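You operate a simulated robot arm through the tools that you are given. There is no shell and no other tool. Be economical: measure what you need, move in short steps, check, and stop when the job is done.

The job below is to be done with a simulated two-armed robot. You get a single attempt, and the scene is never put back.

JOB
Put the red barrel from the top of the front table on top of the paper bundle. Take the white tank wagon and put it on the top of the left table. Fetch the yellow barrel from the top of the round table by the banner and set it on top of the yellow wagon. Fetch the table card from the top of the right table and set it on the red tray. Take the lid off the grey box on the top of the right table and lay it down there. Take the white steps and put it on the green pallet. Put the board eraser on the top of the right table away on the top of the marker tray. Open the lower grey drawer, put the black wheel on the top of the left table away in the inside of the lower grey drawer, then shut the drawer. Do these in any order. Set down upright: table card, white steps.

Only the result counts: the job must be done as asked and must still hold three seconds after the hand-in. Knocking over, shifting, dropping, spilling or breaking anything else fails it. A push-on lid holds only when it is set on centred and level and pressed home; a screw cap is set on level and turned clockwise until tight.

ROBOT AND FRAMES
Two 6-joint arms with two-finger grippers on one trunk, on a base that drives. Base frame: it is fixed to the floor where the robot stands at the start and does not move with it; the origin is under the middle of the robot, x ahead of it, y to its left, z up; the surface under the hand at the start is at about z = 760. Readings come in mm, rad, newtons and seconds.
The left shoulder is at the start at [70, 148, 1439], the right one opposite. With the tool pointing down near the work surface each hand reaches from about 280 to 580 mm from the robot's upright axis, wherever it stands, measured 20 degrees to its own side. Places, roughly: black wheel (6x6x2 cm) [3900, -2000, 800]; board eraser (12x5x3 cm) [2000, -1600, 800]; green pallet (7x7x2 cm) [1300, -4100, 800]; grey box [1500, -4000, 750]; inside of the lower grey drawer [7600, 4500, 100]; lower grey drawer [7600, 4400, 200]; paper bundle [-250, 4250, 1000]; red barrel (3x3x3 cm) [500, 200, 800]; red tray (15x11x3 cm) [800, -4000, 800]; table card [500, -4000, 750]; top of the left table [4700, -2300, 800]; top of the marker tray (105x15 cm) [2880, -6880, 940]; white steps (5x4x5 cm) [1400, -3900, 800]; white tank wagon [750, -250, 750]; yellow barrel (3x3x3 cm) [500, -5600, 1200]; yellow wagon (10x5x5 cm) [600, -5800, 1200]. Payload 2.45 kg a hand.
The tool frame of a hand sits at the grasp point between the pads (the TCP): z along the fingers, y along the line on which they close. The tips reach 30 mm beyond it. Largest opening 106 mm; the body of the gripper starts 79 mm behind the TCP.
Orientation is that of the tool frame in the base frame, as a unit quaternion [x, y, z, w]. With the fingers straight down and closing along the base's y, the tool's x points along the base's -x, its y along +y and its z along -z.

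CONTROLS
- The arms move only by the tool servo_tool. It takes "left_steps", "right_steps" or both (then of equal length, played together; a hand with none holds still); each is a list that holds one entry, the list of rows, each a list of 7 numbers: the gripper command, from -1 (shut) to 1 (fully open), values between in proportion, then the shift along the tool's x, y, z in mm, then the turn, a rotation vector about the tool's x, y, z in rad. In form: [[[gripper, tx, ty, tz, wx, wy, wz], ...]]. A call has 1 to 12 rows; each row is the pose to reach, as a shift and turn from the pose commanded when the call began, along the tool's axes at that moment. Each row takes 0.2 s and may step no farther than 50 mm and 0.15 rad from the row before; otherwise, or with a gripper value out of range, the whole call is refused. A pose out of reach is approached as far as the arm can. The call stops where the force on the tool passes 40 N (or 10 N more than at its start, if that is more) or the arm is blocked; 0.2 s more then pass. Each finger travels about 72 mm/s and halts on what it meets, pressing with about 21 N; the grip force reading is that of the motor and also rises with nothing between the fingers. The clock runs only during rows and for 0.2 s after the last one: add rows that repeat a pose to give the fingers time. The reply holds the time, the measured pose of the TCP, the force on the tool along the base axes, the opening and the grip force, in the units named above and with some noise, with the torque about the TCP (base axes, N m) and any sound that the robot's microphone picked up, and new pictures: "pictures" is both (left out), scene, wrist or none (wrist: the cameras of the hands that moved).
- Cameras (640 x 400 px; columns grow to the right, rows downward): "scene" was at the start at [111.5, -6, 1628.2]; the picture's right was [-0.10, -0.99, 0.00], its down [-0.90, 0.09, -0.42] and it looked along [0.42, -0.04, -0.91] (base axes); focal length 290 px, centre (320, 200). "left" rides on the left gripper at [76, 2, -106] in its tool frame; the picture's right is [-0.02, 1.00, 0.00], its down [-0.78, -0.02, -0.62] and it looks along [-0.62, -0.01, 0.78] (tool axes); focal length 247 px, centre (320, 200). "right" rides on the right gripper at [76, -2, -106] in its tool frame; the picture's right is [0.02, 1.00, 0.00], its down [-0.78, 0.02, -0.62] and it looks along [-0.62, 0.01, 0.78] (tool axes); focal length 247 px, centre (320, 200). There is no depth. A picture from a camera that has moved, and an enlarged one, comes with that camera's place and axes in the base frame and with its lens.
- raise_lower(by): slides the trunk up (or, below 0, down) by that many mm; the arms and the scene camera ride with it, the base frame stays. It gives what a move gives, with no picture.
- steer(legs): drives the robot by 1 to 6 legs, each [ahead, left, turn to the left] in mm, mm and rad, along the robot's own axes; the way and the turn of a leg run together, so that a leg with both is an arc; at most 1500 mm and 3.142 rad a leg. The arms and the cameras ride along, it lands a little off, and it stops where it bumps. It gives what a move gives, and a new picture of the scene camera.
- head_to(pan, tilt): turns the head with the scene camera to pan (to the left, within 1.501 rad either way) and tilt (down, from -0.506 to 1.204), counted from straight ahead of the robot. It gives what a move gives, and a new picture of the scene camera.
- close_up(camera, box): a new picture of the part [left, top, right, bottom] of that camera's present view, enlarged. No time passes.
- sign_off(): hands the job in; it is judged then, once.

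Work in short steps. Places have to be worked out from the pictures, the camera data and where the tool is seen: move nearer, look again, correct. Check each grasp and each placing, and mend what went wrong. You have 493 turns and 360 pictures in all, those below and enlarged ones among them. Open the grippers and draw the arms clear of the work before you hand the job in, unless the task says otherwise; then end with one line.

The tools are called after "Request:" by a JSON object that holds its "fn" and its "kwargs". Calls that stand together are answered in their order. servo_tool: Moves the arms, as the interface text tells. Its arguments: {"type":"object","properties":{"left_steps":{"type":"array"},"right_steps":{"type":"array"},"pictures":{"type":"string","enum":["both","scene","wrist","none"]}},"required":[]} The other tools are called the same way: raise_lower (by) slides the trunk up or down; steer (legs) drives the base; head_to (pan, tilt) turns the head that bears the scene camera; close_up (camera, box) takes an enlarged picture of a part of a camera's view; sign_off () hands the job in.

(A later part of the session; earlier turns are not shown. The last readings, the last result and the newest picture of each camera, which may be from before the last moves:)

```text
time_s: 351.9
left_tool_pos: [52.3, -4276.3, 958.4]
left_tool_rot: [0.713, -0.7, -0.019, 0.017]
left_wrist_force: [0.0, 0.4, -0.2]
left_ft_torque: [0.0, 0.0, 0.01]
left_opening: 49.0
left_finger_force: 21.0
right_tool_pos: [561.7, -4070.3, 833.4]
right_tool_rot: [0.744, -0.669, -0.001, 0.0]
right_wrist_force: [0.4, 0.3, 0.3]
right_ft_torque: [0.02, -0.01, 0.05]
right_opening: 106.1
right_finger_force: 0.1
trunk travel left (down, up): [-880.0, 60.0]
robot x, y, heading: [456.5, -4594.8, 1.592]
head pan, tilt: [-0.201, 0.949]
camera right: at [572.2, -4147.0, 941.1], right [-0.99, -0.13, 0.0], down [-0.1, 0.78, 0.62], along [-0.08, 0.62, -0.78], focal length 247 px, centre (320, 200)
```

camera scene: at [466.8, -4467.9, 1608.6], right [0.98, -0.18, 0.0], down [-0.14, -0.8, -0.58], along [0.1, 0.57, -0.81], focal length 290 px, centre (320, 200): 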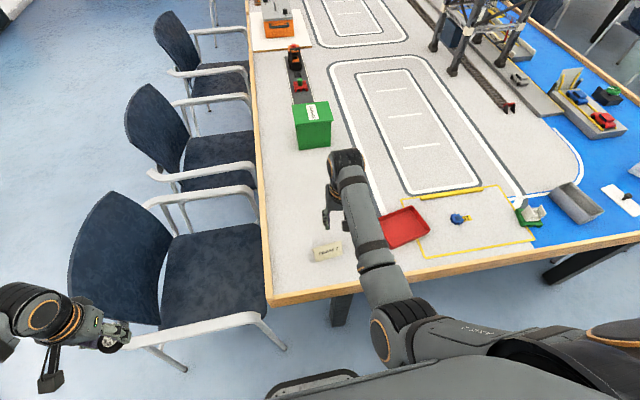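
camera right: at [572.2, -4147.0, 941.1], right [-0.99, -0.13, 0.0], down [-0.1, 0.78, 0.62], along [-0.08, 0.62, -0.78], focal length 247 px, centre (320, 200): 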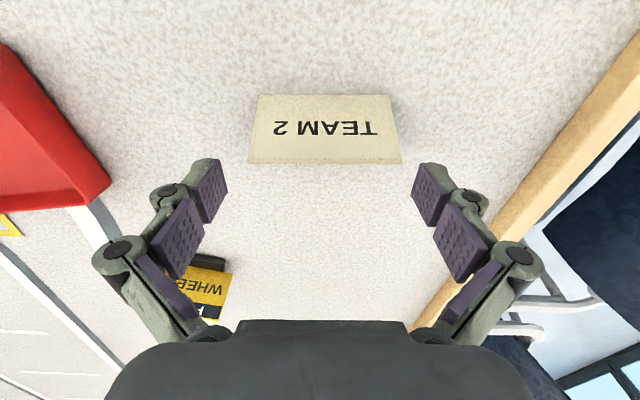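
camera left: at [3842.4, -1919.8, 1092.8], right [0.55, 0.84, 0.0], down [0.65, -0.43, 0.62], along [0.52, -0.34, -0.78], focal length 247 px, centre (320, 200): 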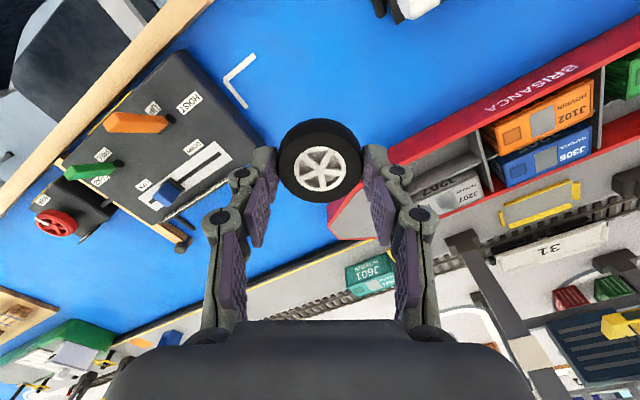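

Off only 3 mm. Correct, descend to z≈803 and close.

Request:
{"fn": "servo_tool", "kwargs": {"right_steps": [[[1, -3, 3, 5, 0, 0, 0], [1, -3, 3, 18, 0, 0, 0], [1, -3, 3, 30, 0, 0, 0], [1, -3, 3, 30, 0, 0, 0]]], "pictures": "wrist"}}

```text
time_s: 352.9
left_tool_pos: [52.4, -4277.3, 958.3]
left_tool_rot: [0.713, -0.701, -0.018, 0.015]
left_wrist_force: [0.0, 0.3, -0.3]
left_ft_torque: [0.05, -0.04, -0.02]
left_opening: 49.0
left_finger_force: 20.8
right_tool_pos: [560.1, -4068.1, 804.6]
right_tool_rot: [0.744, -0.668, 0.0, 0.0]
right_wrist_force: [0.5, -0.2, -1.5]
right_ft_torque: [-0.02, -0.03, 0.01]
right_opening: 106.1
right_finger_force: 0.0
trunk travel left (down, up): [-880.0, 60.0]
robot x, y, heading: [458.6, -4590.4, 1.591]
head pan, tilt: [-0.201, 0.949]
camera right: at [569.2, -4144.5, 911.3], right [-0.99, -0.13, 0.0], down [-0.1, 0.78, 0.62], along [-0.08, 0.62, -0.78], focal length 247 px, centre (320, 200)
```

right: 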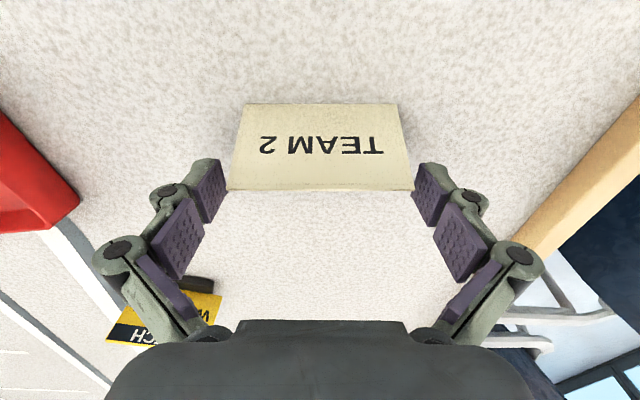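

The card sits squarely between the fingers. Close.

Request:
{"fn": "servo_tool", "kwargs": {"right_steps": [[[0.8, 0, 0, 0, 0, 0, 0], [-1, 0, 0, 0, 0, 0, 0], [-1, 0, 0, 0, 0, 0, 0], [-1, 0, 0, 0, 0, 0, 0]]], "pictures": "none"}}

Request:
{"fn": "servo_tool", "kwargs": {"right_steps": [[[-1, 0, 0, -20, 0, 0, 0], [-1, 0, 0, -60, 0, 0, 0], [-1, 0, 0, -100, 0, 0, 0], [-1, 0, 0, -110, 0, 0, 0]]], "pictures": "both"}}

```text
time_s: 353.9
left_tool_pos: [51.7, -4277.3, 957.2]
left_tool_rot: [0.713, -0.701, -0.019, 0.016]
left_wrist_force: [-0.2, 0.8, 0.0]
left_ft_torque: [0.01, 0.01, -0.02]
left_opening: 48.8
left_finger_force: 21.3
right_tool_pos: [559.5, -4067.7, 805.2]
right_tool_rot: [0.744, -0.668, 0.0, 0.0]
right_wrist_force: [0.4, 0.8, 3.1]
right_ft_torque: [0.0, 0.04, 0.01]
right_opening: 87.6
right_finger_force: 21.0
trunk travel left (down, up): [-880.0, 60.0]
robot x, y, heading: [455.8, -4588.0, 1.594]
head pan, tilt: [-0.201, 0.949]
```

```text
time_s: 354.9
left_tool_pos: [52.1, -4276.1, 957.1]
left_tool_rot: [0.713, -0.701, -0.018, 0.017]
left_wrist_force: [0.7, -0.4, 0.0]
left_ft_torque: [0.02, 0.02, -0.01]
left_opening: 49.2
left_finger_force: 21.8
right_tool_pos: [573.3, -4058.3, 921.2]
right_tool_rot: [0.74, -0.672, 0.003, -0.016]
right_wrist_force: [-0.1, 0.9, -0.7]
right_ft_torque: [-0.03, 0.0, 0.0]
right_opening: 87.8
right_finger_force: 20.6
trunk travel left (down, up): [-880.0, 60.0]
robot x, y, heading: [456.1, -4591.6, 1.595]
head pan, tilt: [-0.201, 0.949]
camera scene: at [467.4, -4467.7, 1608.5], right [0.98, -0.18, 0.0], down [-0.14, -0.8, -0.58], along [0.1, 0.57, -0.81], focal length 290 px, centre (320, 200)
camera right: at [581.1, -4136.6, 1027.1], right [-0.99, -0.12, -0.03], down [-0.11, 0.77, 0.63], along [-0.06, 0.63, -0.77], focal length 247 px, centre (320, 200)
```

scene: 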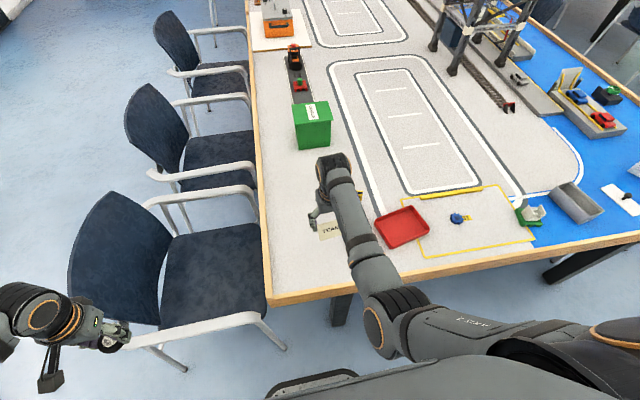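
right: 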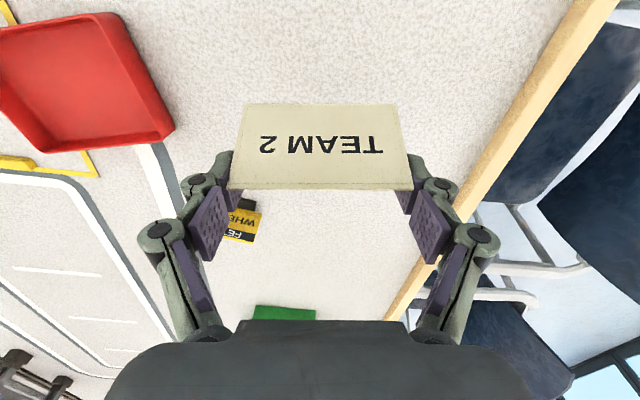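

Card held end-to-end. I strafe right to bring it above the red tray.

Request:
{"fn": "steer", "kwargs": {"legs": [[17, -244, 0]]}}

Request:
{"fn": "close_up", "kwargs": {"camera": "right", "box": [0, 0, 640, 400]}}

```text
time_s: 356.7
left_tool_pos: [292.2, -4254.9, 958.0]
left_tool_rot: [0.714, -0.699, -0.018, 0.016]
left_wrist_force: [0.2, -0.8, 0.5]
left_ft_torque: [-0.01, -0.03, -0.03]
left_opening: 48.9
left_finger_force: 21.1
right_tool_pos: [813.3, -4037.6, 918.0]
right_tool_rot: [0.742, -0.671, 0.005, -0.013]
right_wrist_force: [0.4, 0.2, 0.3]
right_ft_torque: [0.01, 0.01, -0.02]
right_opening: 87.5
right_finger_force: 21.2
trunk travel left (down, up): [-880.0, 60.0]
robot x, y, heading: [694.8, -4566.0, 1.594]
head pan, tilt: [-0.201, 0.949]
camera scene: at [706.0, -4445.1, 1608.5], right [0.98, -0.17, 0.0], down [-0.14, -0.8, -0.58], along [0.1, 0.57, -0.81], focal length 290 px, centre (320, 200)
```

scene: 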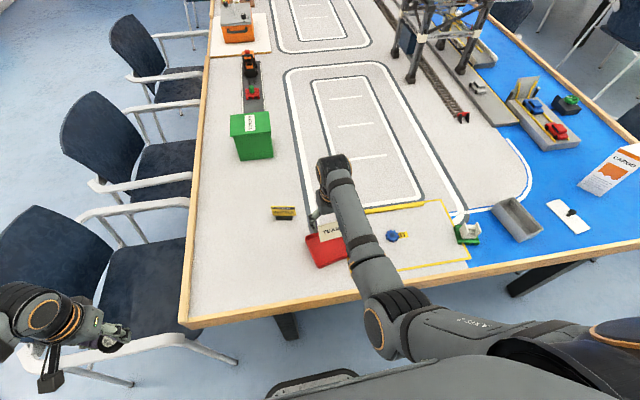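

```text
1.00 times, centred on (320, 200) of right (not enlarged: the box is as wide or as high as the picture)
camera zoom: at [820.3, -4115.2, 1025.2], right [-0.99, -0.12, -0.03], down [-0.11, 0.77, 0.63], along [-0.05, 0.63, -0.78], focal length 247 px, centre (320, 200)
```

zoom: 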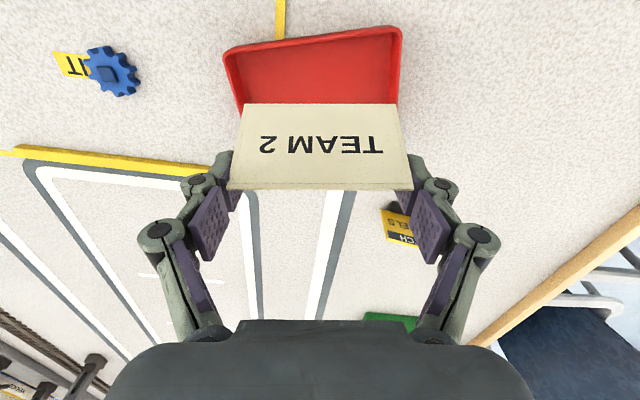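

Tray centre ≈[819,-4033], rotated 0.245 rad. I align the card with it and lower to z≈840.

Request:
{"fn": "servo_tool", "kwargs": {"right_steps": [[[-1, -2, -3, 20, -0.013, 0.005, -0.07], [-1, -4, -6, 45, -0.026, 0.01, -0.145], [-1, -4, -6, 70, -0.026, 0.01, -0.145], [-1, -4, -6, 78, -0.026, 0.01, -0.145], [-1, -4, -6, 78, -0.026, 0.01, -0.145]]], "pictures": "wrist"}}

Request:
{"fn": "close_up", "kwargs": {"camera": "scene", "box": [270, 200, 398, 280]}}

```text
time_s: 357.9
left_tool_pos: [292.9, -4253.8, 958.9]
left_tool_rot: [0.715, -0.699, -0.018, 0.016]
left_wrist_force: [-0.4, 0.0, -1.0]
left_ft_torque: [0.01, -0.01, -0.01]
left_opening: 48.9
left_finger_force: 21.2
right_tool_pos: [824.0, -4029.1, 840.7]
right_tool_rot: [0.788, -0.616, 0.001, 0.0]
right_wrist_force: [-0.5, 0.0, -0.4]
right_ft_torque: [0.0, 0.02, -0.01]
right_opening: 87.8
right_finger_force: 21.1
trunk travel left (down, up): [-880.0, 60.0]
robot x, y, heading: [696.3, -4568.3, 1.6]
head pan, tilt: [-0.201, 0.949]
camera right: at [843.8, -4104.7, 947.6], right [-0.96, -0.26, 0.0], down [-0.21, 0.76, 0.62], along [-0.16, 0.6, -0.78], focal length 247 px, centre (320, 200)
```

right: 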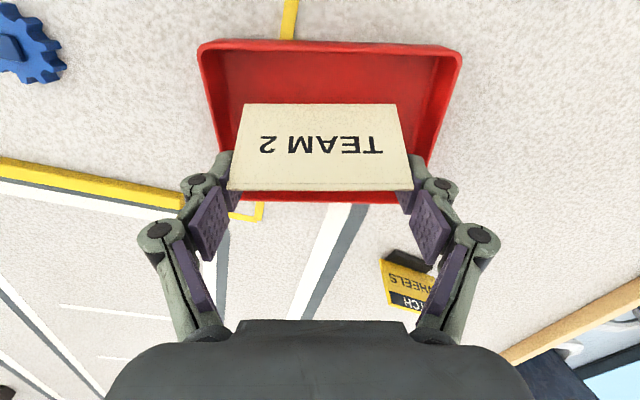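

```text
5.00 times, centred on (334, 240) of scene
camera zoom: at [708.0, -4445.0, 1608.5], right [0.98, -0.17, 0.0], down [-0.14, -0.8, -0.58], along [0.1, 0.57, -0.81], focal length 1450 px, centre (250, 0)
```

zoom: 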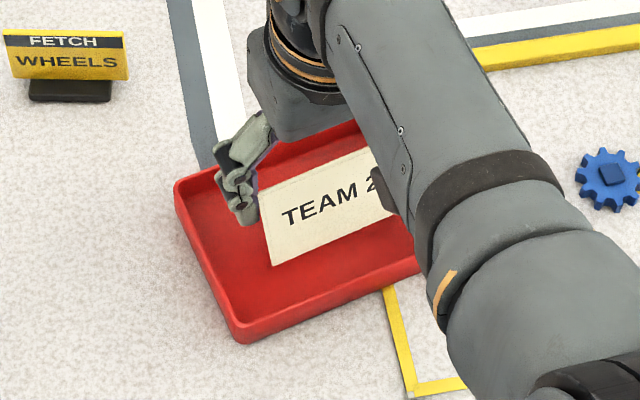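

Small correction (7, 5 mm), then lower into the tray.

Request:
{"fn": "servo_tool", "kwargs": {"right_steps": [[[-1, 7, 5, 6, 0, 0, 0], [-1, 7, 5, 18, 0, 0, 0], [-1, 7, 5, 24, 0, 0, 0], [-1, 7, 5, 24, 0, 0, 0]]], "pictures": "wrist"}}

```text
time_s: 358.9
left_tool_pos: [292.8, -4254.5, 957.7]
left_tool_rot: [0.715, -0.699, -0.019, 0.016]
left_wrist_force: [0.2, -0.8, -0.3]
left_ft_torque: [0.01, -0.02, 0.01]
left_opening: 49.2
left_finger_force: 20.8
right_tool_pos: [819.3, -4039.6, 817.7]
right_tool_rot: [0.788, -0.616, 0.0, 0.0]
right_wrist_force: [1.0, -0.1, -0.5]
right_ft_torque: [-0.01, 0.02, 0.0]
right_opening: 87.6
right_finger_force: 20.8
trunk travel left (down, up): [-880.0, 60.0]
robot x, y, heading: [699.5, -4563.0, 1.598]
head pan, tilt: [-0.201, 0.949]
camera right: at [839.9, -4113.3, 924.2], right [-0.96, -0.26, 0.0], down [-0.21, 0.76, 0.62], along [-0.16, 0.6, -0.78], focal length 247 px, centre (320, 200)
```

right: 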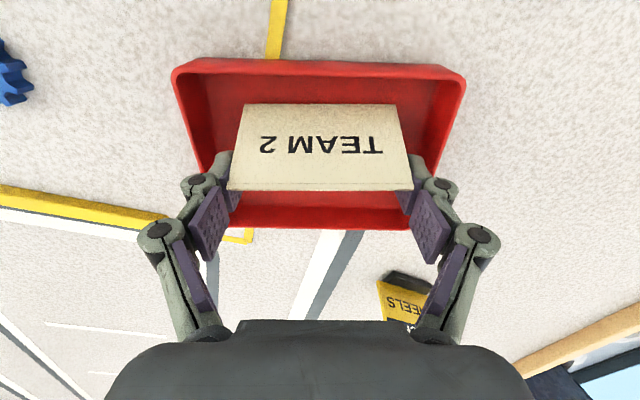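

Fingers are inside the rim. Lower to contact in small steps.

Request:
{"fn": "servo_tool", "kwargs": {"right_steps": [[[-1, 0, 0, 3, 0, 0, 0], [-1, 0, 0, 6, 0, 0, 0], [-1, 0, 0, 6, 0, 0, 0]]], "pictures": "none"}}

```text
time_s: 359.7
left_tool_pos: [293.0, -4253.7, 958.2]
left_tool_rot: [0.715, -0.699, -0.019, 0.016]
left_wrist_force: [0.9, -0.3, -0.4]
left_ft_torque: [-0.02, 0.02, -0.03]
left_opening: 49.0
left_finger_force: 21.4
right_tool_pos: [820.2, -4038.7, 811.2]
right_tool_rot: [0.788, -0.616, 0.001, 0.0]
right_wrist_force: [0.2, -0.1, 0.1]
right_ft_torque: [0.05, -0.01, 0.01]
right_opening: 87.8
right_finger_force: 21.2
trunk travel left (down, up): [-880.0, 60.0]
robot x, y, heading: [696.6, -4561.9, 1.598]
head pan, tilt: [-0.201, 0.949]
```

Request:
{"fn": "servo_tool", "kwargs": {"right_steps": [[[-1, 0, 0, 1.5, 0, 0, 0], [-1, 0, 0, 3, 0, 0, 0], [-1, 0, 0, 4.5, 0, 0, 0], [-1, 0, 0, 4.5, 0, 0, 0]]], "pictures": "none"}}

```text
time_s: 360.7
left_tool_pos: [291.8, -4255.6, 959.1]
left_tool_rot: [0.715, -0.699, -0.018, 0.017]
left_wrist_force: [-0.1, -0.3, -0.1]
left_ft_torque: [0.02, -0.01, -0.02]
left_opening: 49.1
left_finger_force: 20.8
right_tool_pos: [818.8, -4038.9, 807.8]
right_tool_rot: [0.788, -0.616, 0.0, -0.002]
right_wrist_force: [1.1, 0.9, 11.9]
right_ft_torque: [-0.06, 0.08, -0.02]
right_opening: 88.1
right_finger_force: 20.9
trunk travel left (down, up): [-880.0, 60.0]
robot x, y, heading: [695.6, -4568.5, 1.601]
head pan, tilt: [-0.201, 0.949]
```

Contact. Open slightly (to ~100 mm) and rise.

Request:
{"fn": "servo_tool", "kwargs": {"right_steps": [[[-1, 0, 0, -0.5, 0, 0, 0], [0.85, 0, 0, -0.5, 0, 0, 0], [0.85, 0, 0, -0.5, 0, 0, 0], [0.85, 0, 0, -0.5, 0, 0, 0], [0.85, 0, 0, -30, 0, 0, 0], [0.85, 0, 0, -75, 0, 0, 0], [0.85, 0, 0, -120, 0, 0, 0], [0.85, 0, 0, -120, 0, 0, 0]]], "pictures": "wrist"}}

Request:
{"fn": "close_up", "kwargs": {"camera": "scene", "box": [270, 200, 398, 280]}}

```text
time_s: 362.5
left_tool_pos: [293.1, -4254.5, 957.8]
left_tool_rot: [0.715, -0.699, -0.018, 0.016]
left_wrist_force: [-0.6, 0.0, 0.2]
left_ft_torque: [-0.02, -0.01, 0.03]
left_opening: 49.0
left_finger_force: 21.4
right_tool_pos: [819.7, -4039.4, 925.7]
right_tool_rot: [0.788, -0.615, 0.001, 0.0]
right_wrist_force: [0.3, -0.2, -0.4]
right_ft_torque: [-0.01, -0.01, -0.03]
right_opening: 98.2
right_finger_force: 0.0
trunk travel left (down, up): [-880.0, 60.0]
robot x, y, heading: [693.0, -4567.7, 1.596]
head pan, tilt: [-0.201, 0.949]
camera right: at [839.2, -4114.2, 1032.9], right [-0.96, -0.26, 0.0], down [-0.21, 0.76, 0.62], along [-0.16, 0.6, -0.78], focal length 247 px, centre (320, 200)
```

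right: 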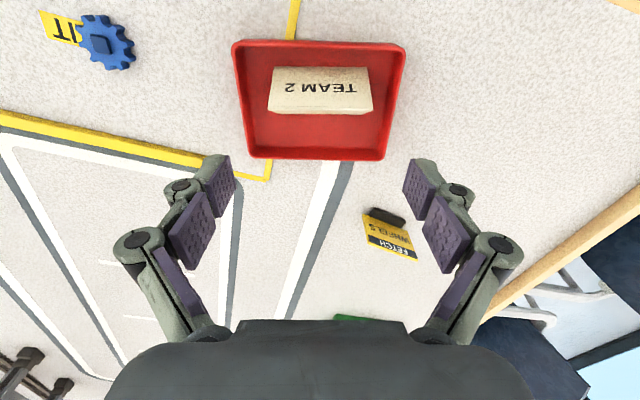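

```text
5.00 times, centred on (334, 240) of scene
camera zoom: at [708.4, -4444.8, 1608.5], right [0.98, -0.17, 0.0], down [-0.14, -0.8, -0.58], along [0.1, 0.57, -0.81], focal length 1450 px, centre (250, 0)
```

zoom: 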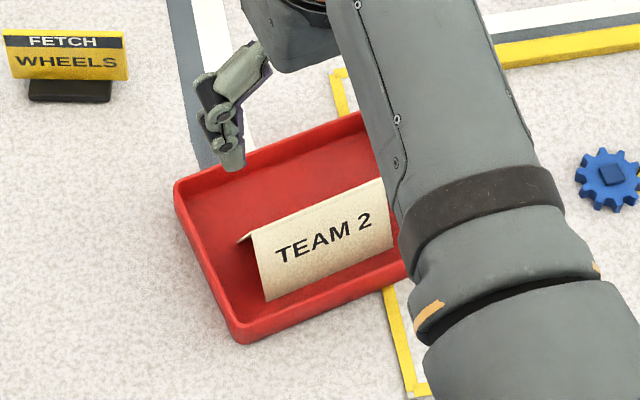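

Card stands upright in the red tray. All that's left is the drawer. I raise the trunk and drive back around to the +y side.

Request:
{"fn": "raise_lower", "kwargs": {"by": 60}}

Request:
{"fn": "steer", "kwargs": {"legs": [[-110, 0, -0.026], [0, 1450, 0], [0, 300, 0], [1450, 0, 0], [1450, 0, 0], [1450, 0, 0]]}}

```text
time_s: 363.5
left_tool_pos: [292.3, -4255.3, 1018.1]
left_tool_rot: [0.715, -0.699, -0.017, 0.017]
left_wrist_force: [-0.8, -0.8, -0.7]
left_ft_torque: [-0.01, -0.01, -0.01]
left_opening: 49.2
left_finger_force: 21.1
right_tool_pos: [818.2, -4039.8, 985.3]
right_tool_rot: [0.788, -0.616, 0.001, -0.001]
right_wrist_force: [-0.4, 0.3, 0.1]
right_ft_torque: [0.01, 0.0, -0.02]
right_opening: 98.3
right_finger_force: 0.0
trunk travel left (down, up): [-940.0, 0.0]
robot x, y, heading: [698.1, -4569.8, 1.593]
head pan, tilt: [-0.201, 0.949]
```

```text
time_s: 393.6
left_tool_pos: [-1441.8, -1.3, 1018.2]
left_tool_rot: [-0.7, 0.713, 0.019, -0.016]
left_wrist_force: [0.3, -0.2, -1.0]
left_ft_torque: [0.0, 0.04, -0.01]
left_opening: 49.0
left_finger_force: 21.1
right_tool_pos: [-908.3, 193.7, 985.0]
right_tool_rot: [0.776, -0.631, 0.001, -0.001]
right_wrist_force: [-1.0, -0.1, -0.3]
right_ft_torque: [0.01, 0.0, 0.02]
right_opening: 98.0
right_finger_force: 0.1
trunk travel left (down, up): [-940.0, 0.0]
robot x, y, heading: [-1049.9, -327.3, 1.554]
head pan, tilt: [-0.201, 0.949]
camera scene: at [-1034.2, -206.9, 1668.6], right [0.98, -0.21, 0.0], down [-0.17, -0.79, -0.58], along [0.12, 0.57, -0.81], focal length 290 px, centre (320, 200)
```

scene: 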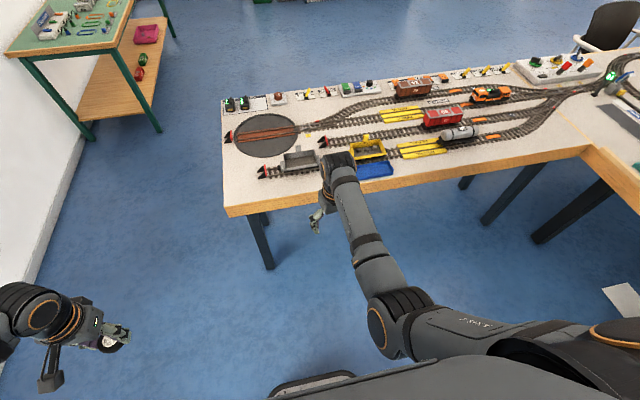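

Request:
{"fn": "steer", "kwargs": {"legs": [[0, 610, 0], [1480, 0, 0], [300, 0, 0], [750, -750, 0], [750, -750, 0], [0, 0, -1.554]]}}

Request:
{"fn": "head_to", "kwargs": {"pan": 0, "tilt": 0.3}}

```text
time_s: 419.5
left_tool_pos: [242.0, 3307.3, 1018.5]
left_tool_rot: [0.013, 1.0, 0.025, 0.002]
left_wrist_force: [0.1, -0.4, 0.3]
left_ft_torque: [0.0, 0.04, 0.04]
left_opening: 49.0
left_finger_force: 21.0
right_tool_pos: [431.8, 2771.9, 985.4]
right_tool_rot: [-0.099, 0.995, -0.001, -0.001]
right_wrist_force: [0.6, 0.2, -0.2]
right_ft_torque: [0.0, -0.04, -0.06]
right_opening: 98.1
right_finger_force: 0.0
trunk travel left (down, up): [-940.0, 0.0]
robot x, y, heading: [-87.9, 2920.7, -0.017]
head pan, tilt: [-0.201, 0.949]
camera scene: at [32.4, 2902.8, 1668.5], right [-0.22, -0.98, 0.0], down [-0.79, 0.18, -0.58], along [0.57, -0.13, -0.81], focal length 290 px, centre (320, 200)
```

scene: 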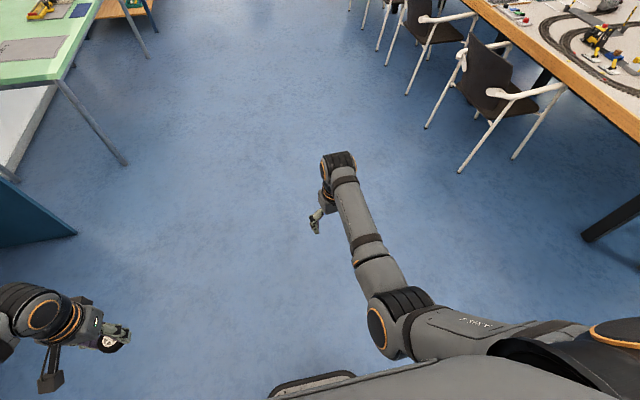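

```text
time_s: 420.5
left_tool_pos: [241.2, 3309.1, 1017.3]
left_tool_rot: [0.013, 1.0, 0.025, 0.002]
left_wrist_force: [0.7, -0.4, 0.0]
left_ft_torque: [0.01, 0.0, 0.01]
left_opening: 48.8
left_finger_force: 21.0
right_tool_pos: [430.8, 2772.4, 985.5]
right_tool_rot: [-0.098, 0.995, -0.001, -0.001]
right_wrist_force: [0.3, -0.1, 0.2]
right_ft_torque: [-0.01, 0.0, -0.01]
right_opening: 97.9
right_finger_force: 0.1
trunk travel left (down, up): [-940.0, 0.0]
robot x, y, heading: [-86.3, 2920.6, -0.024]
head pan, tilt: [0.0, 0.3]
camera scene: at [54.9, 2916.5, 1724.3], right [-0.02, -1.0, 0.0], down [-0.3, 0.01, -0.95], along [0.95, -0.02, -0.3], focal length 290 px, centre (320, 200)
```

scene: 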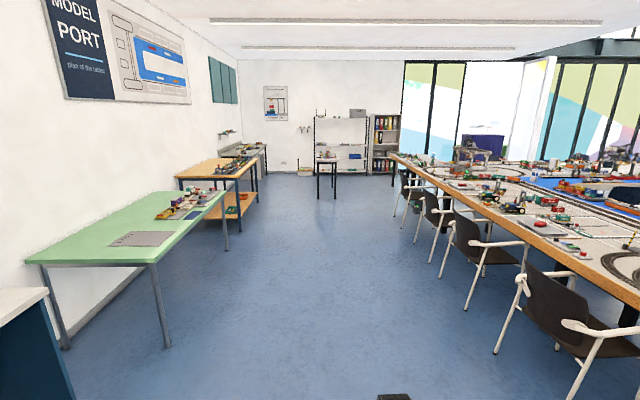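

Open corridor with a small table around x≈5700,y≈2750 ahead. I drive to x≈4600 on y≈3000 and look for the grey drawers.

Request:
{"fn": "steer", "kwargs": {"legs": [[1450, 100, 0.024], [1450, 0, 0], [1450, 0, 0], [400, 0, 0]]}}

Request:
{"fn": "head_to", "kwargs": {"pan": 0.4, "tilt": 0.45}}

```text
time_s: 443.4
left_tool_pos: [4975.7, 3479.6, 1018.1]
left_tool_rot: [0.0, 1.0, 0.025, 0.002]
left_wrist_force: [-0.3, 0.6, -0.3]
left_ft_torque: [0.01, -0.03, -0.05]
left_opening: 49.2
left_finger_force: 21.4
right_tool_pos: [5178.8, 2950.2, 985.7]
right_tool_rot: [-0.111, 0.994, -0.001, 0.0]
right_wrist_force: [-0.1, 0.1, -0.6]
right_ft_torque: [0.02, -0.02, 0.02]
right_opening: 98.0
right_finger_force: 0.1
trunk travel left (down, up): [-940.0, 0.0]
robot x, y, heading: [4654.1, 3083.7, 0.001]
head pan, tilt: [0.0, 0.3]
camera scene: at [4797.7, 3084.2, 1724.6], right [0.0, -1.0, 0.0], down [-0.29, 0.0, -0.96], along [0.96, 0.0, -0.29], focal length 290 px, centre (320, 200)
```

scene: 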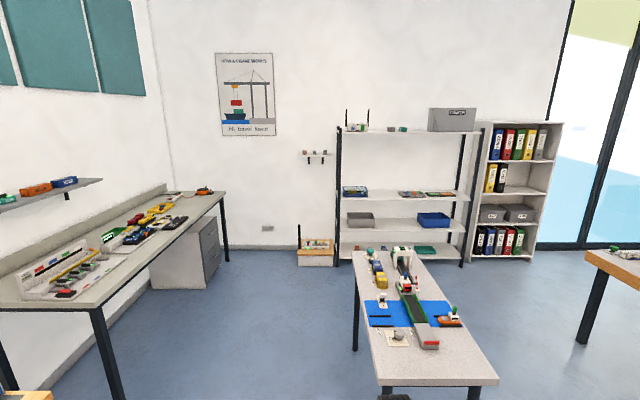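

```text
time_s: 444.3
left_tool_pos: [4976.9, 3479.5, 1017.7]
left_tool_rot: [0.001, 1.0, 0.024, 0.0]
left_wrist_force: [0.8, 0.2, 0.3]
left_ft_torque: [-0.02, -0.02, -0.02]
left_opening: 48.9
left_finger_force: 21.4
right_tool_pos: [5180.6, 2949.2, 984.0]
right_tool_rot: [-0.112, 0.994, 0.0, -0.001]
right_wrist_force: [-0.3, -0.5, -0.3]
right_ft_torque: [-0.04, -0.01, -0.03]
right_opening: 98.2
right_finger_force: 0.1
trunk travel left (down, up): [-940.0, 0.0]
robot x, y, heading: [4655.2, 3084.0, 0.003]
head pan, tilt: [0.4, 0.45]
camera scene: at [4792.1, 3119.8, 1710.4], right [0.39, -0.92, 0.0], down [-0.4, -0.17, -0.9], along [0.83, 0.35, -0.44], focal length 290 px, centre (320, 200)
```

scene: 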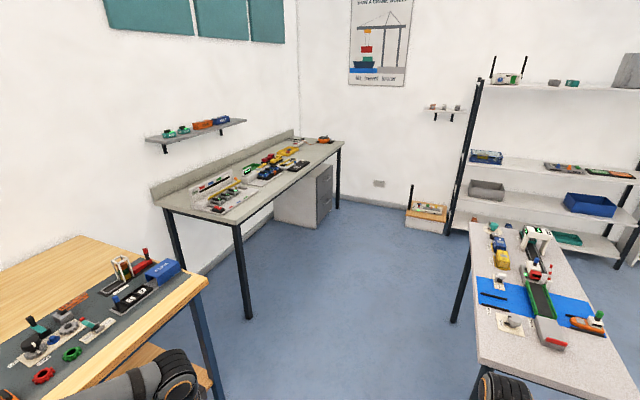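

The grey drawer unit is under the far bench, drawers facing −y at y≈4260, x≈7390–7920. I drive through the gap (y≈3440) and up to it.

Request:
{"fn": "steer", "kwargs": {"legs": [[700, 350, 0], [1100, 0, 0], [1000, 0, 0]]}}

Request:
{"fn": "head_to", "kwargs": {"pan": 0.8, "tilt": 0.7}}

```text
time_s: 458.5
left_tool_pos: [7760.4, 3860.5, 1018.4]
left_tool_rot: [-0.01, 1.0, 0.024, 0.001]
left_wrist_force: [0.0, -0.8, -0.1]
left_ft_torque: [0.02, -0.01, 0.0]
left_opening: 49.1
left_finger_force: 20.5
right_tool_pos: [7974.9, 3334.0, 986.7]
right_tool_rot: [-0.122, 0.993, -0.002, -0.001]
right_wrist_force: [0.1, -0.4, 0.0]
right_ft_torque: [0.04, 0.01, -0.01]
right_opening: 98.1
right_finger_force: 0.0
trunk travel left (down, up): [-940.0, 0.0]
robot x, y, heading: [7446.3, 3456.9, 0.03]
head pan, tilt: [0.4, 0.45]
camera scene: at [7582.6, 3496.6, 1710.6], right [0.41, -0.91, 0.0], down [-0.4, -0.18, -0.9], along [0.82, 0.37, -0.43], focal length 290 px, centre (320, 200)
```

scene: 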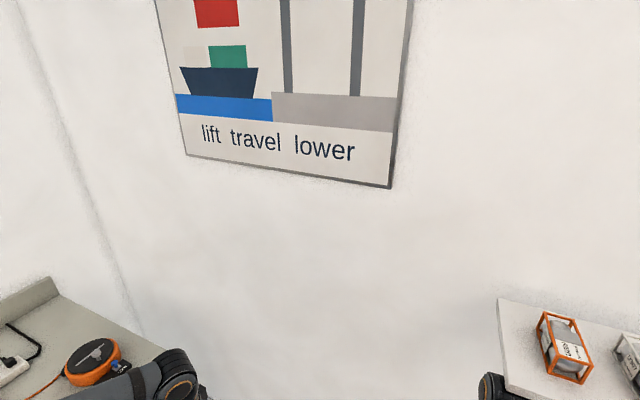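

```text
time_s: 459.4
left_tool_pos: [7761.9, 3860.5, 1017.0]
left_tool_rot: [-0.01, 1.0, 0.024, 0.001]
left_wrist_force: [-0.3, -0.3, -0.7]
left_ft_torque: [-0.03, 0.02, 0.01]
left_opening: 48.9
left_finger_force: 21.6
right_tool_pos: [7976.3, 3334.4, 984.7]
right_tool_rot: [-0.122, 0.993, -0.001, -0.001]
right_wrist_force: [-0.6, 0.3, 0.2]
right_ft_torque: [0.0, 0.02, -0.04]
right_opening: 98.3
right_finger_force: 0.1
trunk travel left (down, up): [-940.0, 0.0]
robot x, y, heading: [7449.7, 3457.6, 0.024]
head pan, tilt: [0.799, 0.7]
camera scene: at [7558.2, 3521.0, 1688.3], right [0.73, -0.68, 0.0], down [-0.44, -0.47, -0.77], along [0.52, 0.56, -0.64], focal length 290 px, centre (320, 200)
```

scene: 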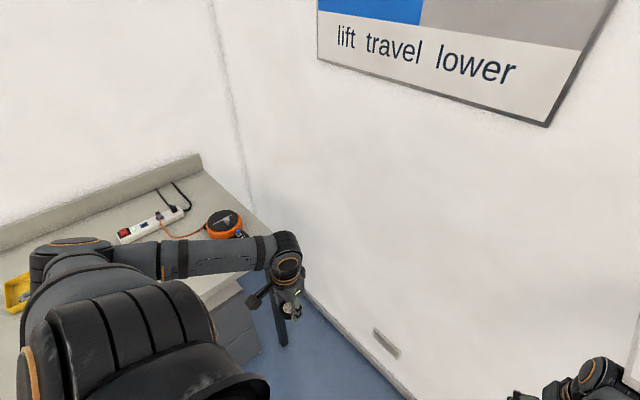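

I turn to face the drawers.

Request:
{"fn": "steer", "kwargs": {"legs": [[-100, 0, 0], [0, 0, 1.545]]}}

Request:
{"fn": "head_to", "kwargs": {"pan": -0.15, "tilt": 0.9}}

```text
time_s: 464.2
left_tool_pos: [6960.2, 3786.1, 1017.2]
left_tool_rot: [-0.698, 0.716, 0.018, -0.016]
left_wrist_force: [0.1, -0.3, -0.2]
left_ft_torque: [0.03, 0.01, 0.01]
left_opening: 49.2
left_finger_force: 20.9
right_tool_pos: [7495.3, 3975.4, 984.4]
right_tool_rot: [0.773, -0.634, 0.002, 0.0]
right_wrist_force: [-0.7, -0.3, 0.4]
right_ft_torque: [-0.01, 0.0, 0.02]
right_opening: 98.1
right_finger_force: 0.0
trunk travel left (down, up): [-940.0, 0.0]
robot x, y, heading: [7346.9, 3450.5, 1.552]
head pan, tilt: [0.799, 0.7]
camera scene: at [7291.0, 3565.8, 1688.3], right [0.71, 0.7, 0.0], down [0.45, -0.46, -0.76], along [-0.54, 0.54, -0.64], focal length 290 px, centre (320, 200)
```

scene: 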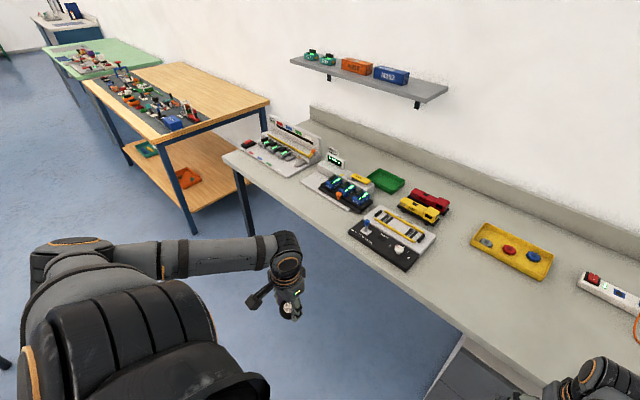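

```text
time_s: 465.4
left_tool_pos: [6959.7, 3787.0, 1017.7]
left_tool_rot: [-0.698, 0.716, 0.018, -0.017]
left_wrist_force: [0.3, -0.5, 0.1]
left_ft_torque: [-0.02, 0.04, 0.0]
left_opening: 48.9
left_finger_force: 21.2
right_tool_pos: [7495.1, 3974.7, 986.1]
right_tool_rot: [0.773, -0.634, 0.001, 0.0]
right_wrist_force: [-0.6, 0.3, 0.9]
right_ft_torque: [-0.02, 0.02, 0.02]
right_opening: 97.8
right_finger_force: 0.0
trunk travel left (down, up): [-940.0, 0.0]
robot x, y, heading: [7351.0, 3455.7, 1.552]
head pan, tilt: [-0.15, 0.901]
camera scene: at [7363.1, 3579.6, 1672.2], right [0.99, -0.17, 0.0], down [-0.13, -0.77, -0.62], along [0.11, 0.61, -0.78], focal length 290 px, centre (320, 200)
```

scene: 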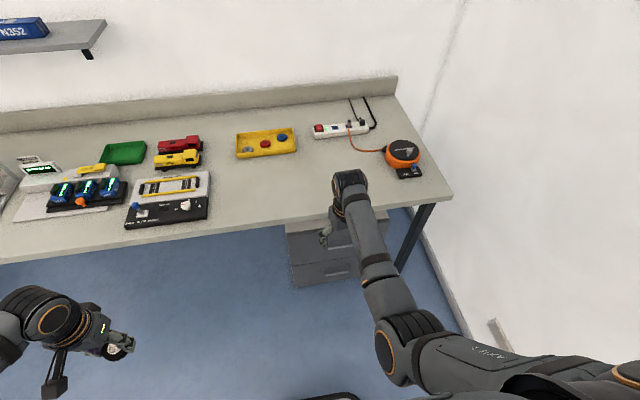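

The unit's front is at y≈4280. I back up 250 mm and lower the trunk 750 mm to see the drawer fronts.

Request:
{"fn": "steer", "kwargs": {"legs": [[-250, 0, 0.02]]}}

Request:
{"fn": "raise_lower", "kwargs": {"by": -750}}

Request:
{"fn": "head_to", "kwargs": {"pan": -0.2, "tilt": 0.5}}

```text
time_s: 467.3
left_tool_pos: [6950.1, 3526.4, 1017.1]
left_tool_rot: [-0.704, 0.709, 0.018, -0.017]
left_wrist_force: [0.6, 0.9, -0.4]
left_ft_torque: [0.0, 0.01, 0.01]
left_opening: 49.0
left_finger_force: 20.5
right_tool_pos: [7481.3, 3726.6, 984.5]
right_tool_rot: [0.78, -0.625, 0.002, 0.0]
right_wrist_force: [0.4, -0.6, 0.7]
right_ft_torque: [-0.01, -0.03, -0.01]
right_opening: 97.7
right_finger_force: 0.0
trunk travel left (down, up): [-940.0, 0.0]
robot x, y, heading: [7346.3, 3202.2, 1.572]
head pan, tilt: [-0.15, 0.901]
camera scene: at [7357.7, 3329.5, 1671.9], right [0.99, -0.15, 0.0], down [-0.12, -0.78, -0.62], along [0.09, 0.61, -0.78], focal length 290 px, centre (320, 200)
```

scene: 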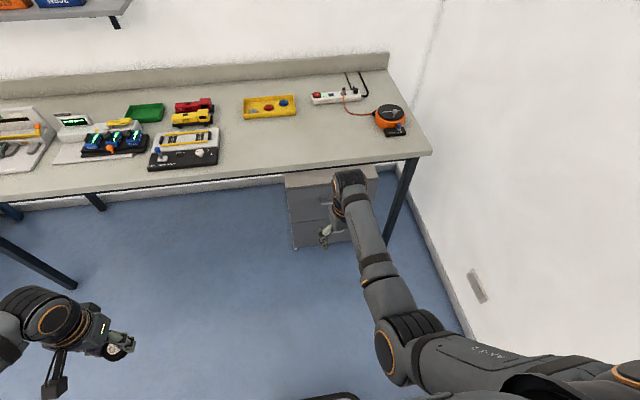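

```text
refused: -750 is not a number from -400 to 400
```

```text
time_s: 468.2
left_tool_pos: [6950.0, 3524.6, 1017.9]
left_tool_rot: [-0.704, 0.709, 0.019, -0.016]
left_wrist_force: [1.0, 1.2, -0.2]
left_ft_torque: [0.01, 0.01, 0.0]
left_opening: 48.8
left_finger_force: 21.4
right_tool_pos: [7482.2, 3723.8, 985.9]
right_tool_rot: [0.781, -0.625, 0.001, 0.0]
right_wrist_force: [0.3, -0.6, 0.1]
right_ft_torque: [-0.02, -0.04, 0.03]
right_opening: 98.2
right_finger_force: 0.1
trunk travel left (down, up): [-940.0, 0.0]
robot x, y, heading: [7349.0, 3200.2, 1.574]
head pan, tilt: [-0.201, 0.499]
camera scene: at [7364.6, 3339.7, 1706.1], right [0.98, -0.2, 0.0], down [-0.1, -0.47, -0.88], along [0.17, 0.86, -0.48], focal length 290 px, centre (320, 200)
```

scene: 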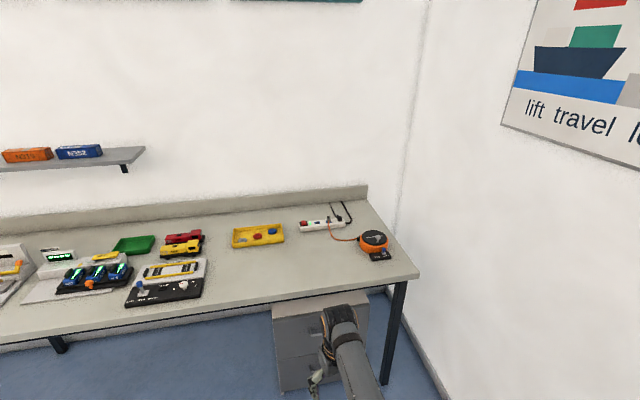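

Request:
{"fn": "raise_lower", "kwargs": {"by": -400}}

Request:
{"fn": "raise_lower", "kwargs": {"by": -300}}

Request:
{"fn": "head_to", "kwargs": {"pan": -0.2, "tilt": 0.45}}

```text
time_s: 472.0
left_tool_pos: [6950.1, 3524.3, 617.7]
left_tool_rot: [-0.705, 0.709, 0.018, -0.016]
left_wrist_force: [0.4, 0.0, 0.1]
left_ft_torque: [-0.01, -0.01, 0.0]
left_opening: 49.2
left_finger_force: 21.6
right_tool_pos: [7483.1, 3725.0, 586.1]
right_tool_rot: [0.781, -0.625, 0.002, 0.0]
right_wrist_force: [0.3, 0.5, 1.4]
right_ft_torque: [-0.02, 0.01, 0.02]
right_opening: 97.9
right_finger_force: 0.1
trunk travel left (down, up): [-540.0, 400.0]
robot x, y, heading: [7346.1, 3201.8, 1.57]
head pan, tilt: [-0.201, 0.499]
```

```text
time_s: 475.0
left_tool_pos: [6950.4, 3523.3, 318.8]
left_tool_rot: [-0.705, 0.709, 0.018, -0.015]
left_wrist_force: [0.1, 0.1, 0.4]
left_ft_torque: [0.0, -0.02, -0.02]
left_opening: 49.1
left_finger_force: 21.0
right_tool_pos: [7481.7, 3725.5, 285.5]
right_tool_rot: [0.78, -0.625, 0.001, -0.001]
right_wrist_force: [0.0, 0.2, 0.3]
right_ft_torque: [-0.02, 0.04, -0.02]
right_opening: 98.1
right_finger_force: 0.0
trunk travel left (down, up): [-240.0, 700.0]
robot x, y, heading: [7347.8, 3198.0, 1.568]
head pan, tilt: [-0.201, 0.499]
```

```text
time_s: 475.6
left_tool_pos: [6951.4, 3523.9, 318.2]
left_tool_rot: [-0.705, 0.708, 0.018, -0.016]
left_wrist_force: [-0.4, -0.6, 0.3]
left_ft_torque: [0.01, 0.0, 0.0]
left_opening: 48.8
left_finger_force: 20.7
right_tool_pos: [7481.7, 3724.5, 285.8]
right_tool_rot: [0.78, -0.626, 0.001, -0.001]
right_wrist_force: [0.6, 0.5, 0.2]
right_ft_torque: [0.0, -0.01, 0.0]
right_opening: 98.4
right_finger_force: 0.0
trunk travel left (down, up): [-240.0, 700.0]
robot x, y, heading: [7344.1, 3204.6, 1.575]
head pan, tilt: [-0.201, 0.45]
camera scene: at [7364.8, 3341.8, 1010.5], right [0.98, -0.2, 0.0], down [-0.09, -0.43, -0.9], along [0.18, 0.88, -0.44], focal length 290 px, centre (320, 200)
```

scene: 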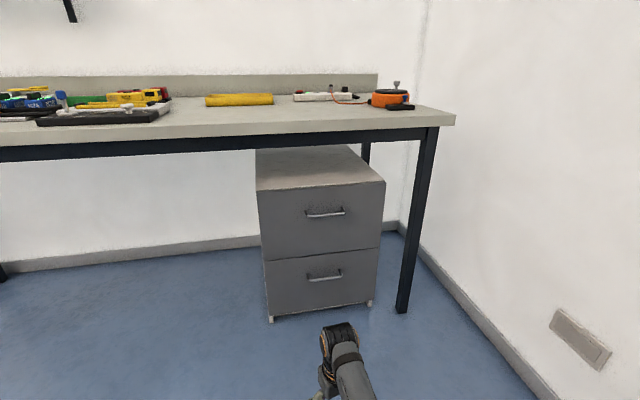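

Clear view: lower-drawer handle is a horizontal bar, x≈7500–7640 at about [7570,4240,211]; cabinet front y≈4265. I lower the trunk a further 150 mm, and pitch the right hand forward to horizontal.

Request:
{"fn": "raise_lower", "kwargs": {"by": -150}}

Request:
{"fn": "servo_tool", "kwargs": {"right_steps": [[[0, -5, 0, -20, 0, 0, 0.11], [0, -10, 0, -40, 0, 0, 0.219], [0, -10, 0, -60, 0, 0, 0.219], [0, -10, 0, -80, 0, 0, 0.219]]], "pictures": "none"}}

Request:
{"fn": "servo_tool", "kwargs": {"right_steps": [[[0, 0, 0, 0, 0, -0.14, 0], [0, 0, 0, 0, 0, -0.28, 0], [0, 0, 0, 0, 0, -0.42, 0], [0, 0, 0, 0, 0, -0.56, 0], [0, 0, 0, 0, 0, -0.7, 0], [0, 0, 0, 0, 0, -0.84, 0], [0, 0, 0, 0, 0, -0.98, 0], [0, 0, 0, 0, 0, -1.12, 0], [0, 0, 0, 0, 0, -1.26, 0], [0, 0, 0, 0, 0, -1.4, 0], [0, 0, 0, 0, 0, -1.5, 0], [0, 0, 0, 0, 0, -1.571, 0]]], "pictures": "both"}}

```text
time_s: 477.4
left_tool_pos: [6950.7, 3524.4, 168.2]
left_tool_rot: [-0.705, 0.709, 0.018, -0.016]
left_wrist_force: [-0.3, -0.2, -0.1]
left_ft_torque: [0.0, 0.0, 0.0]
left_opening: 49.0
left_finger_force: 20.5
right_tool_pos: [7482.4, 3725.2, 136.5]
right_tool_rot: [0.78, -0.626, 0.001, 0.0]
right_wrist_force: [0.3, 0.7, 0.0]
right_ft_torque: [-0.04, 0.03, -0.02]
right_opening: 98.0
right_finger_force: 0.1
trunk travel left (down, up): [-90.0, 850.0]
robot x, y, heading: [7345.3, 3198.6, 1.575]
head pan, tilt: [-0.201, 0.45]
```

```text
time_s: 478.4
left_tool_pos: [6951.1, 3524.0, 168.9]
left_tool_rot: [-0.705, 0.709, 0.018, -0.018]
left_wrist_force: [0.3, -0.2, -1.1]
left_ft_torque: [0.03, 0.02, 0.01]
left_opening: 48.9
left_finger_force: 21.0
right_tool_pos: [7480.5, 3734.1, 215.4]
right_tool_rot: [-0.706, 0.708, -0.001, 0.0]
right_wrist_force: [-0.5, -0.1, -1.1]
right_ft_torque: [-0.02, 0.0, -0.01]
right_opening: 52.8
right_finger_force: 0.0
trunk travel left (down, up): [-90.0, 850.0]
robot x, y, heading: [7345.4, 3202.0, 1.573]
head pan, tilt: [-0.201, 0.45]
```

```text
time_s: 479.1
left_tool_pos: [6951.5, 3524.9, 168.7]
left_tool_rot: [-0.705, 0.709, 0.018, -0.016]
left_wrist_force: [0.0, 0.3, -0.6]
left_ft_torque: [-0.01, 0.0, -0.03]
left_opening: 48.9
left_finger_force: 20.6
right_tool_pos: [7524.2, 3808.1, 310.9]
right_tool_rot: [-0.679, 0.684, 0.154, 0.218]
right_wrist_force: [0.1, 0.0, 0.0]
right_ft_torque: [-0.03, 0.02, -0.01]
right_opening: 53.0
right_finger_force: 0.0
trunk travel left (down, up): [-90.0, 850.0]
robot x, y, heading: [7347.9, 3203.1, 1.573]
head pan, tilt: [-0.201, 0.45]
stopped in row 3 (right hand): the arm was blocked; the commanded pose is now the measured one
camera scene: at [7364.9, 3342.0, 860.4], right [0.98, -0.2, 0.0], down [-0.09, -0.43, -0.9], along [0.18, 0.88, -0.44], focal length 290 px, centre (320, 200)
camera right: at [7517.2, 3687.4, 365.3], right [-1.0, 0.01, -0.1], down [-0.09, 0.36, 0.93], along [0.05, 0.93, -0.36], focal length 247 px, centre (320, 200)
```

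scene: 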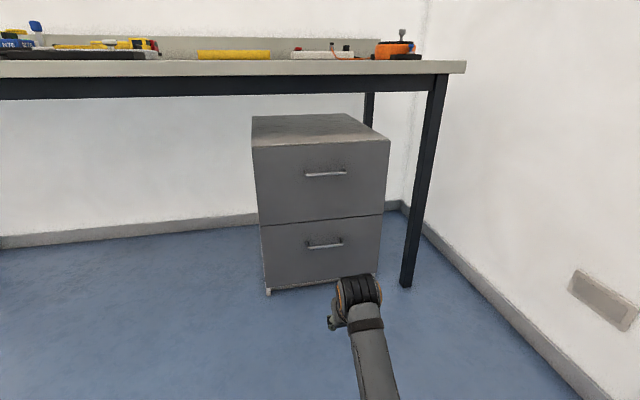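
right: 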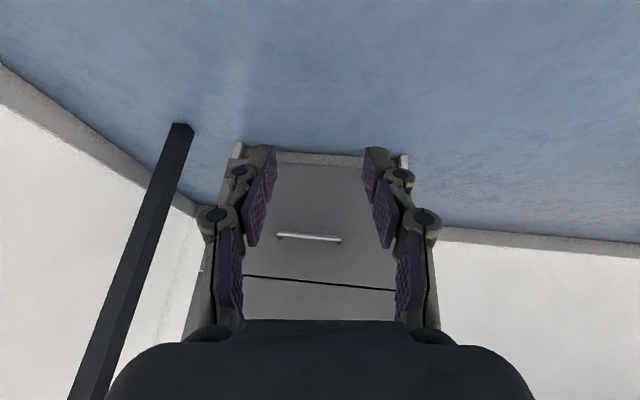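

The arm stopped on a limit at low height. I mimic the earlier successful route: pitch while keeping the hand higher relative to the shoulder.

Request:
{"fn": "servo_tool", "kwargs": {"right_steps": [[[0, 3, 4, -18, 0, 0, 0], [0, 6, 8, -36, 0, -0.08, 0], [0, 9, 12, -54, 0, -0.18, 0], [0, 12, 17, -72, 0, -0.28, 0], [0, 15, 21, -90, 0, -0.38, 0], [0, 18, 25, -105, 0, -0.42, 0], [0, 18, 25, -105, 0, -0.42, 0]]], "pictures": "none"}}

```text
time_s: 479.9
left_tool_pos: [6951.5, 3524.1, 166.6]
left_tool_rot: [-0.705, 0.709, 0.019, -0.017]
left_wrist_force: [0.4, 0.0, -0.3]
left_ft_torque: [-0.03, 0.01, 0.02]
left_opening: 49.0
left_finger_force: 21.5
right_tool_pos: [7573.8, 3813.8, 430.2]
right_tool_rot: [0.638, -0.636, -0.197, -0.387]
right_wrist_force: [0.0, -1.0, -0.4]
right_ft_torque: [0.04, -0.02, 0.04]
right_opening: 53.0
right_finger_force: 0.1
right hand out of reach, approached as far as the arm can: row 4
trunk travel left (down, up): [-90.0, 850.0]
robot x, y, heading: [7348.5, 3198.8, 1.569]
head pan, tilt: [-0.201, 0.45]
stopped in row 4 (right hand): the arm was blocked; the commanded pose is now the measured one
```

Now the hand is in a workable pitched pose. I lower the trunk 80 mm more and straighten the hand (pitch ≈0.95, pointing +y).

Request:
{"fn": "raise_lower", "kwargs": {"by": -80}}

Request:
{"fn": "servo_tool", "kwargs": {"right_steps": [[[0, 0, 0, 0, -0.08, -0.03, 0.042], [0, 0, 0, 0, -0.16, -0.057, 0.084], [0, 0, 0, 0, -0.239, -0.085, 0.125], [0, 0, 0, 0, -0.239, -0.085, 0.125]]], "pictures": "wrist"}}

```text
time_s: 481.1
left_tool_pos: [6949.8, 3524.7, 102.3]
left_tool_rot: [-0.706, 0.708, 0.021, 0.001]
left_wrist_force: [0.0, 0.5, -0.7]
left_ft_torque: [0.01, 0.0, -0.05]
left_opening: 49.1
left_finger_force: 21.3
right_tool_pos: [7569.7, 3808.9, 391.5]
right_tool_rot: [0.632, -0.628, -0.202, -0.406]
right_wrist_force: [-0.3, 0.3, -0.3]
right_ft_torque: [0.0, 0.0, 0.04]
right_opening: 52.8
right_finger_force: 0.2
trunk travel left (down, up): [-10.0, 930.0]
robot x, y, heading: [7344.1, 3203.2, 1.569]
head pan, tilt: [-0.201, 0.45]
```

```text
time_s: 481.8
left_tool_pos: [6950.9, 3523.6, 101.3]
left_tool_rot: [-0.706, 0.708, 0.022, 0.003]
left_wrist_force: [-0.5, 0.4, -0.5]
left_ft_torque: [0.0, -0.02, -0.02]
left_opening: 49.0
left_finger_force: 21.5
right_tool_pos: [7497.3, 3810.9, 412.7]
right_tool_rot: [-0.618, 0.623, 0.376, 0.298]
right_wrist_force: [0.6, -0.3, 0.5]
right_ft_torque: [-0.01, 0.01, 0.01]
right_opening: 52.9
right_finger_force: 0.0
trunk travel left (down, up): [-10.0, 930.0]
robot x, y, heading: [7348.6, 3202.9, 1.576]
head pan, tilt: [-0.201, 0.45]
stopped in row 3 (right hand): the arm was blocked; the commanded pose is now the measured one
camera right: at [7504.7, 3679.6, 407.0], right [-0.99, -0.06, 0.08], down [0.09, -0.09, 0.99], along [-0.05, 0.99, 0.1], focal length 247 px, centre (320, 200)
```

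right: 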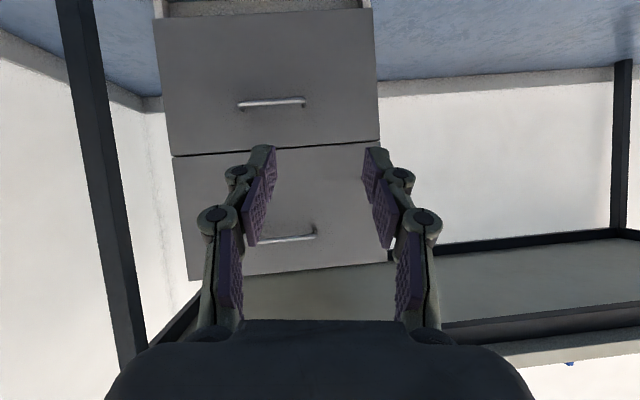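

The hand is now pitched ~1 rad at a good place in front of the drawers. Next I roll it 90° so that the fingers close vertically on the handle bar.

Request:
{"fn": "servo_tool", "kwargs": {"right_steps": [[[0, 0, 0, 0, 0, 0, 0.14], [0, 0, 0, 0, 0, 0, 0.28], [0, 0, 0, 0, 0, 0, 0.42], [0, 0, 0, 0, 0, 0, 0.56], [0, 0, 0, 0, 0, 0, 0.7], [0, 0, 0, 0, 0, 0, 0.84], [0, 0, 0, 0, 0, 0, 0.98], [0, 0, 0, 0, 0, 0, 1.12], [0, 0, 0, 0, 0, 0, 1.26], [0, 0, 0, 0, 0, 0, 1.4], [0, 0, 0, 0, 0, 0, 1.5], [0, 0, 0, 0, 0, 0, 1.5]]], "pictures": "wrist"}}

```text
time_s: 484.6
left_tool_pos: [6950.5, 3525.9, 102.3]
left_tool_rot: [-0.706, 0.708, 0.022, 0.002]
left_wrist_force: [0.0, -0.5, -0.6]
left_ft_torque: [0.03, -0.04, -0.04]
left_opening: 49.3
left_finger_force: 21.2
right_tool_pos: [7497.5, 3813.0, 416.2]
right_tool_rot: [-0.025, 0.875, 0.482, -0.039]
right_wrist_force: [0.1, 0.4, -0.4]
right_ft_torque: [-0.04, 0.0, 0.01]
right_opening: 53.0
right_finger_force: 0.0
trunk travel left (down, up): [-10.0, 930.0]
robot x, y, heading: [7347.5, 3202.4, 1.571]
head pan, tilt: [-0.201, 0.45]
stopped in row 12 (right hand): the arm was blocked; the commanded pose is now the measured one
camera right: at [7431.9, 3714.9, 475.4], right [-0.03, 0.53, 0.85], down [0.84, -0.45, 0.31], along [0.55, 0.72, -0.43], focal length 247 px, centre (320, 200)
```

right: 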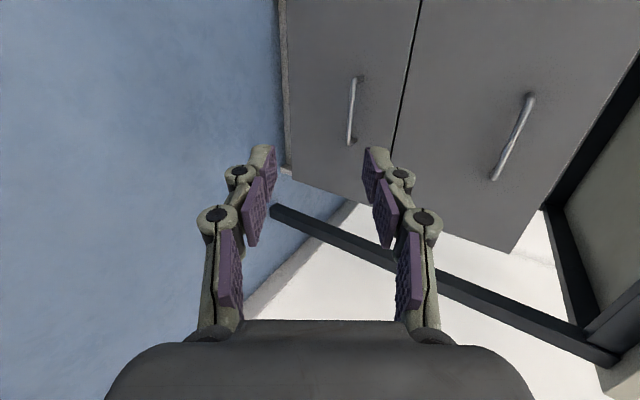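

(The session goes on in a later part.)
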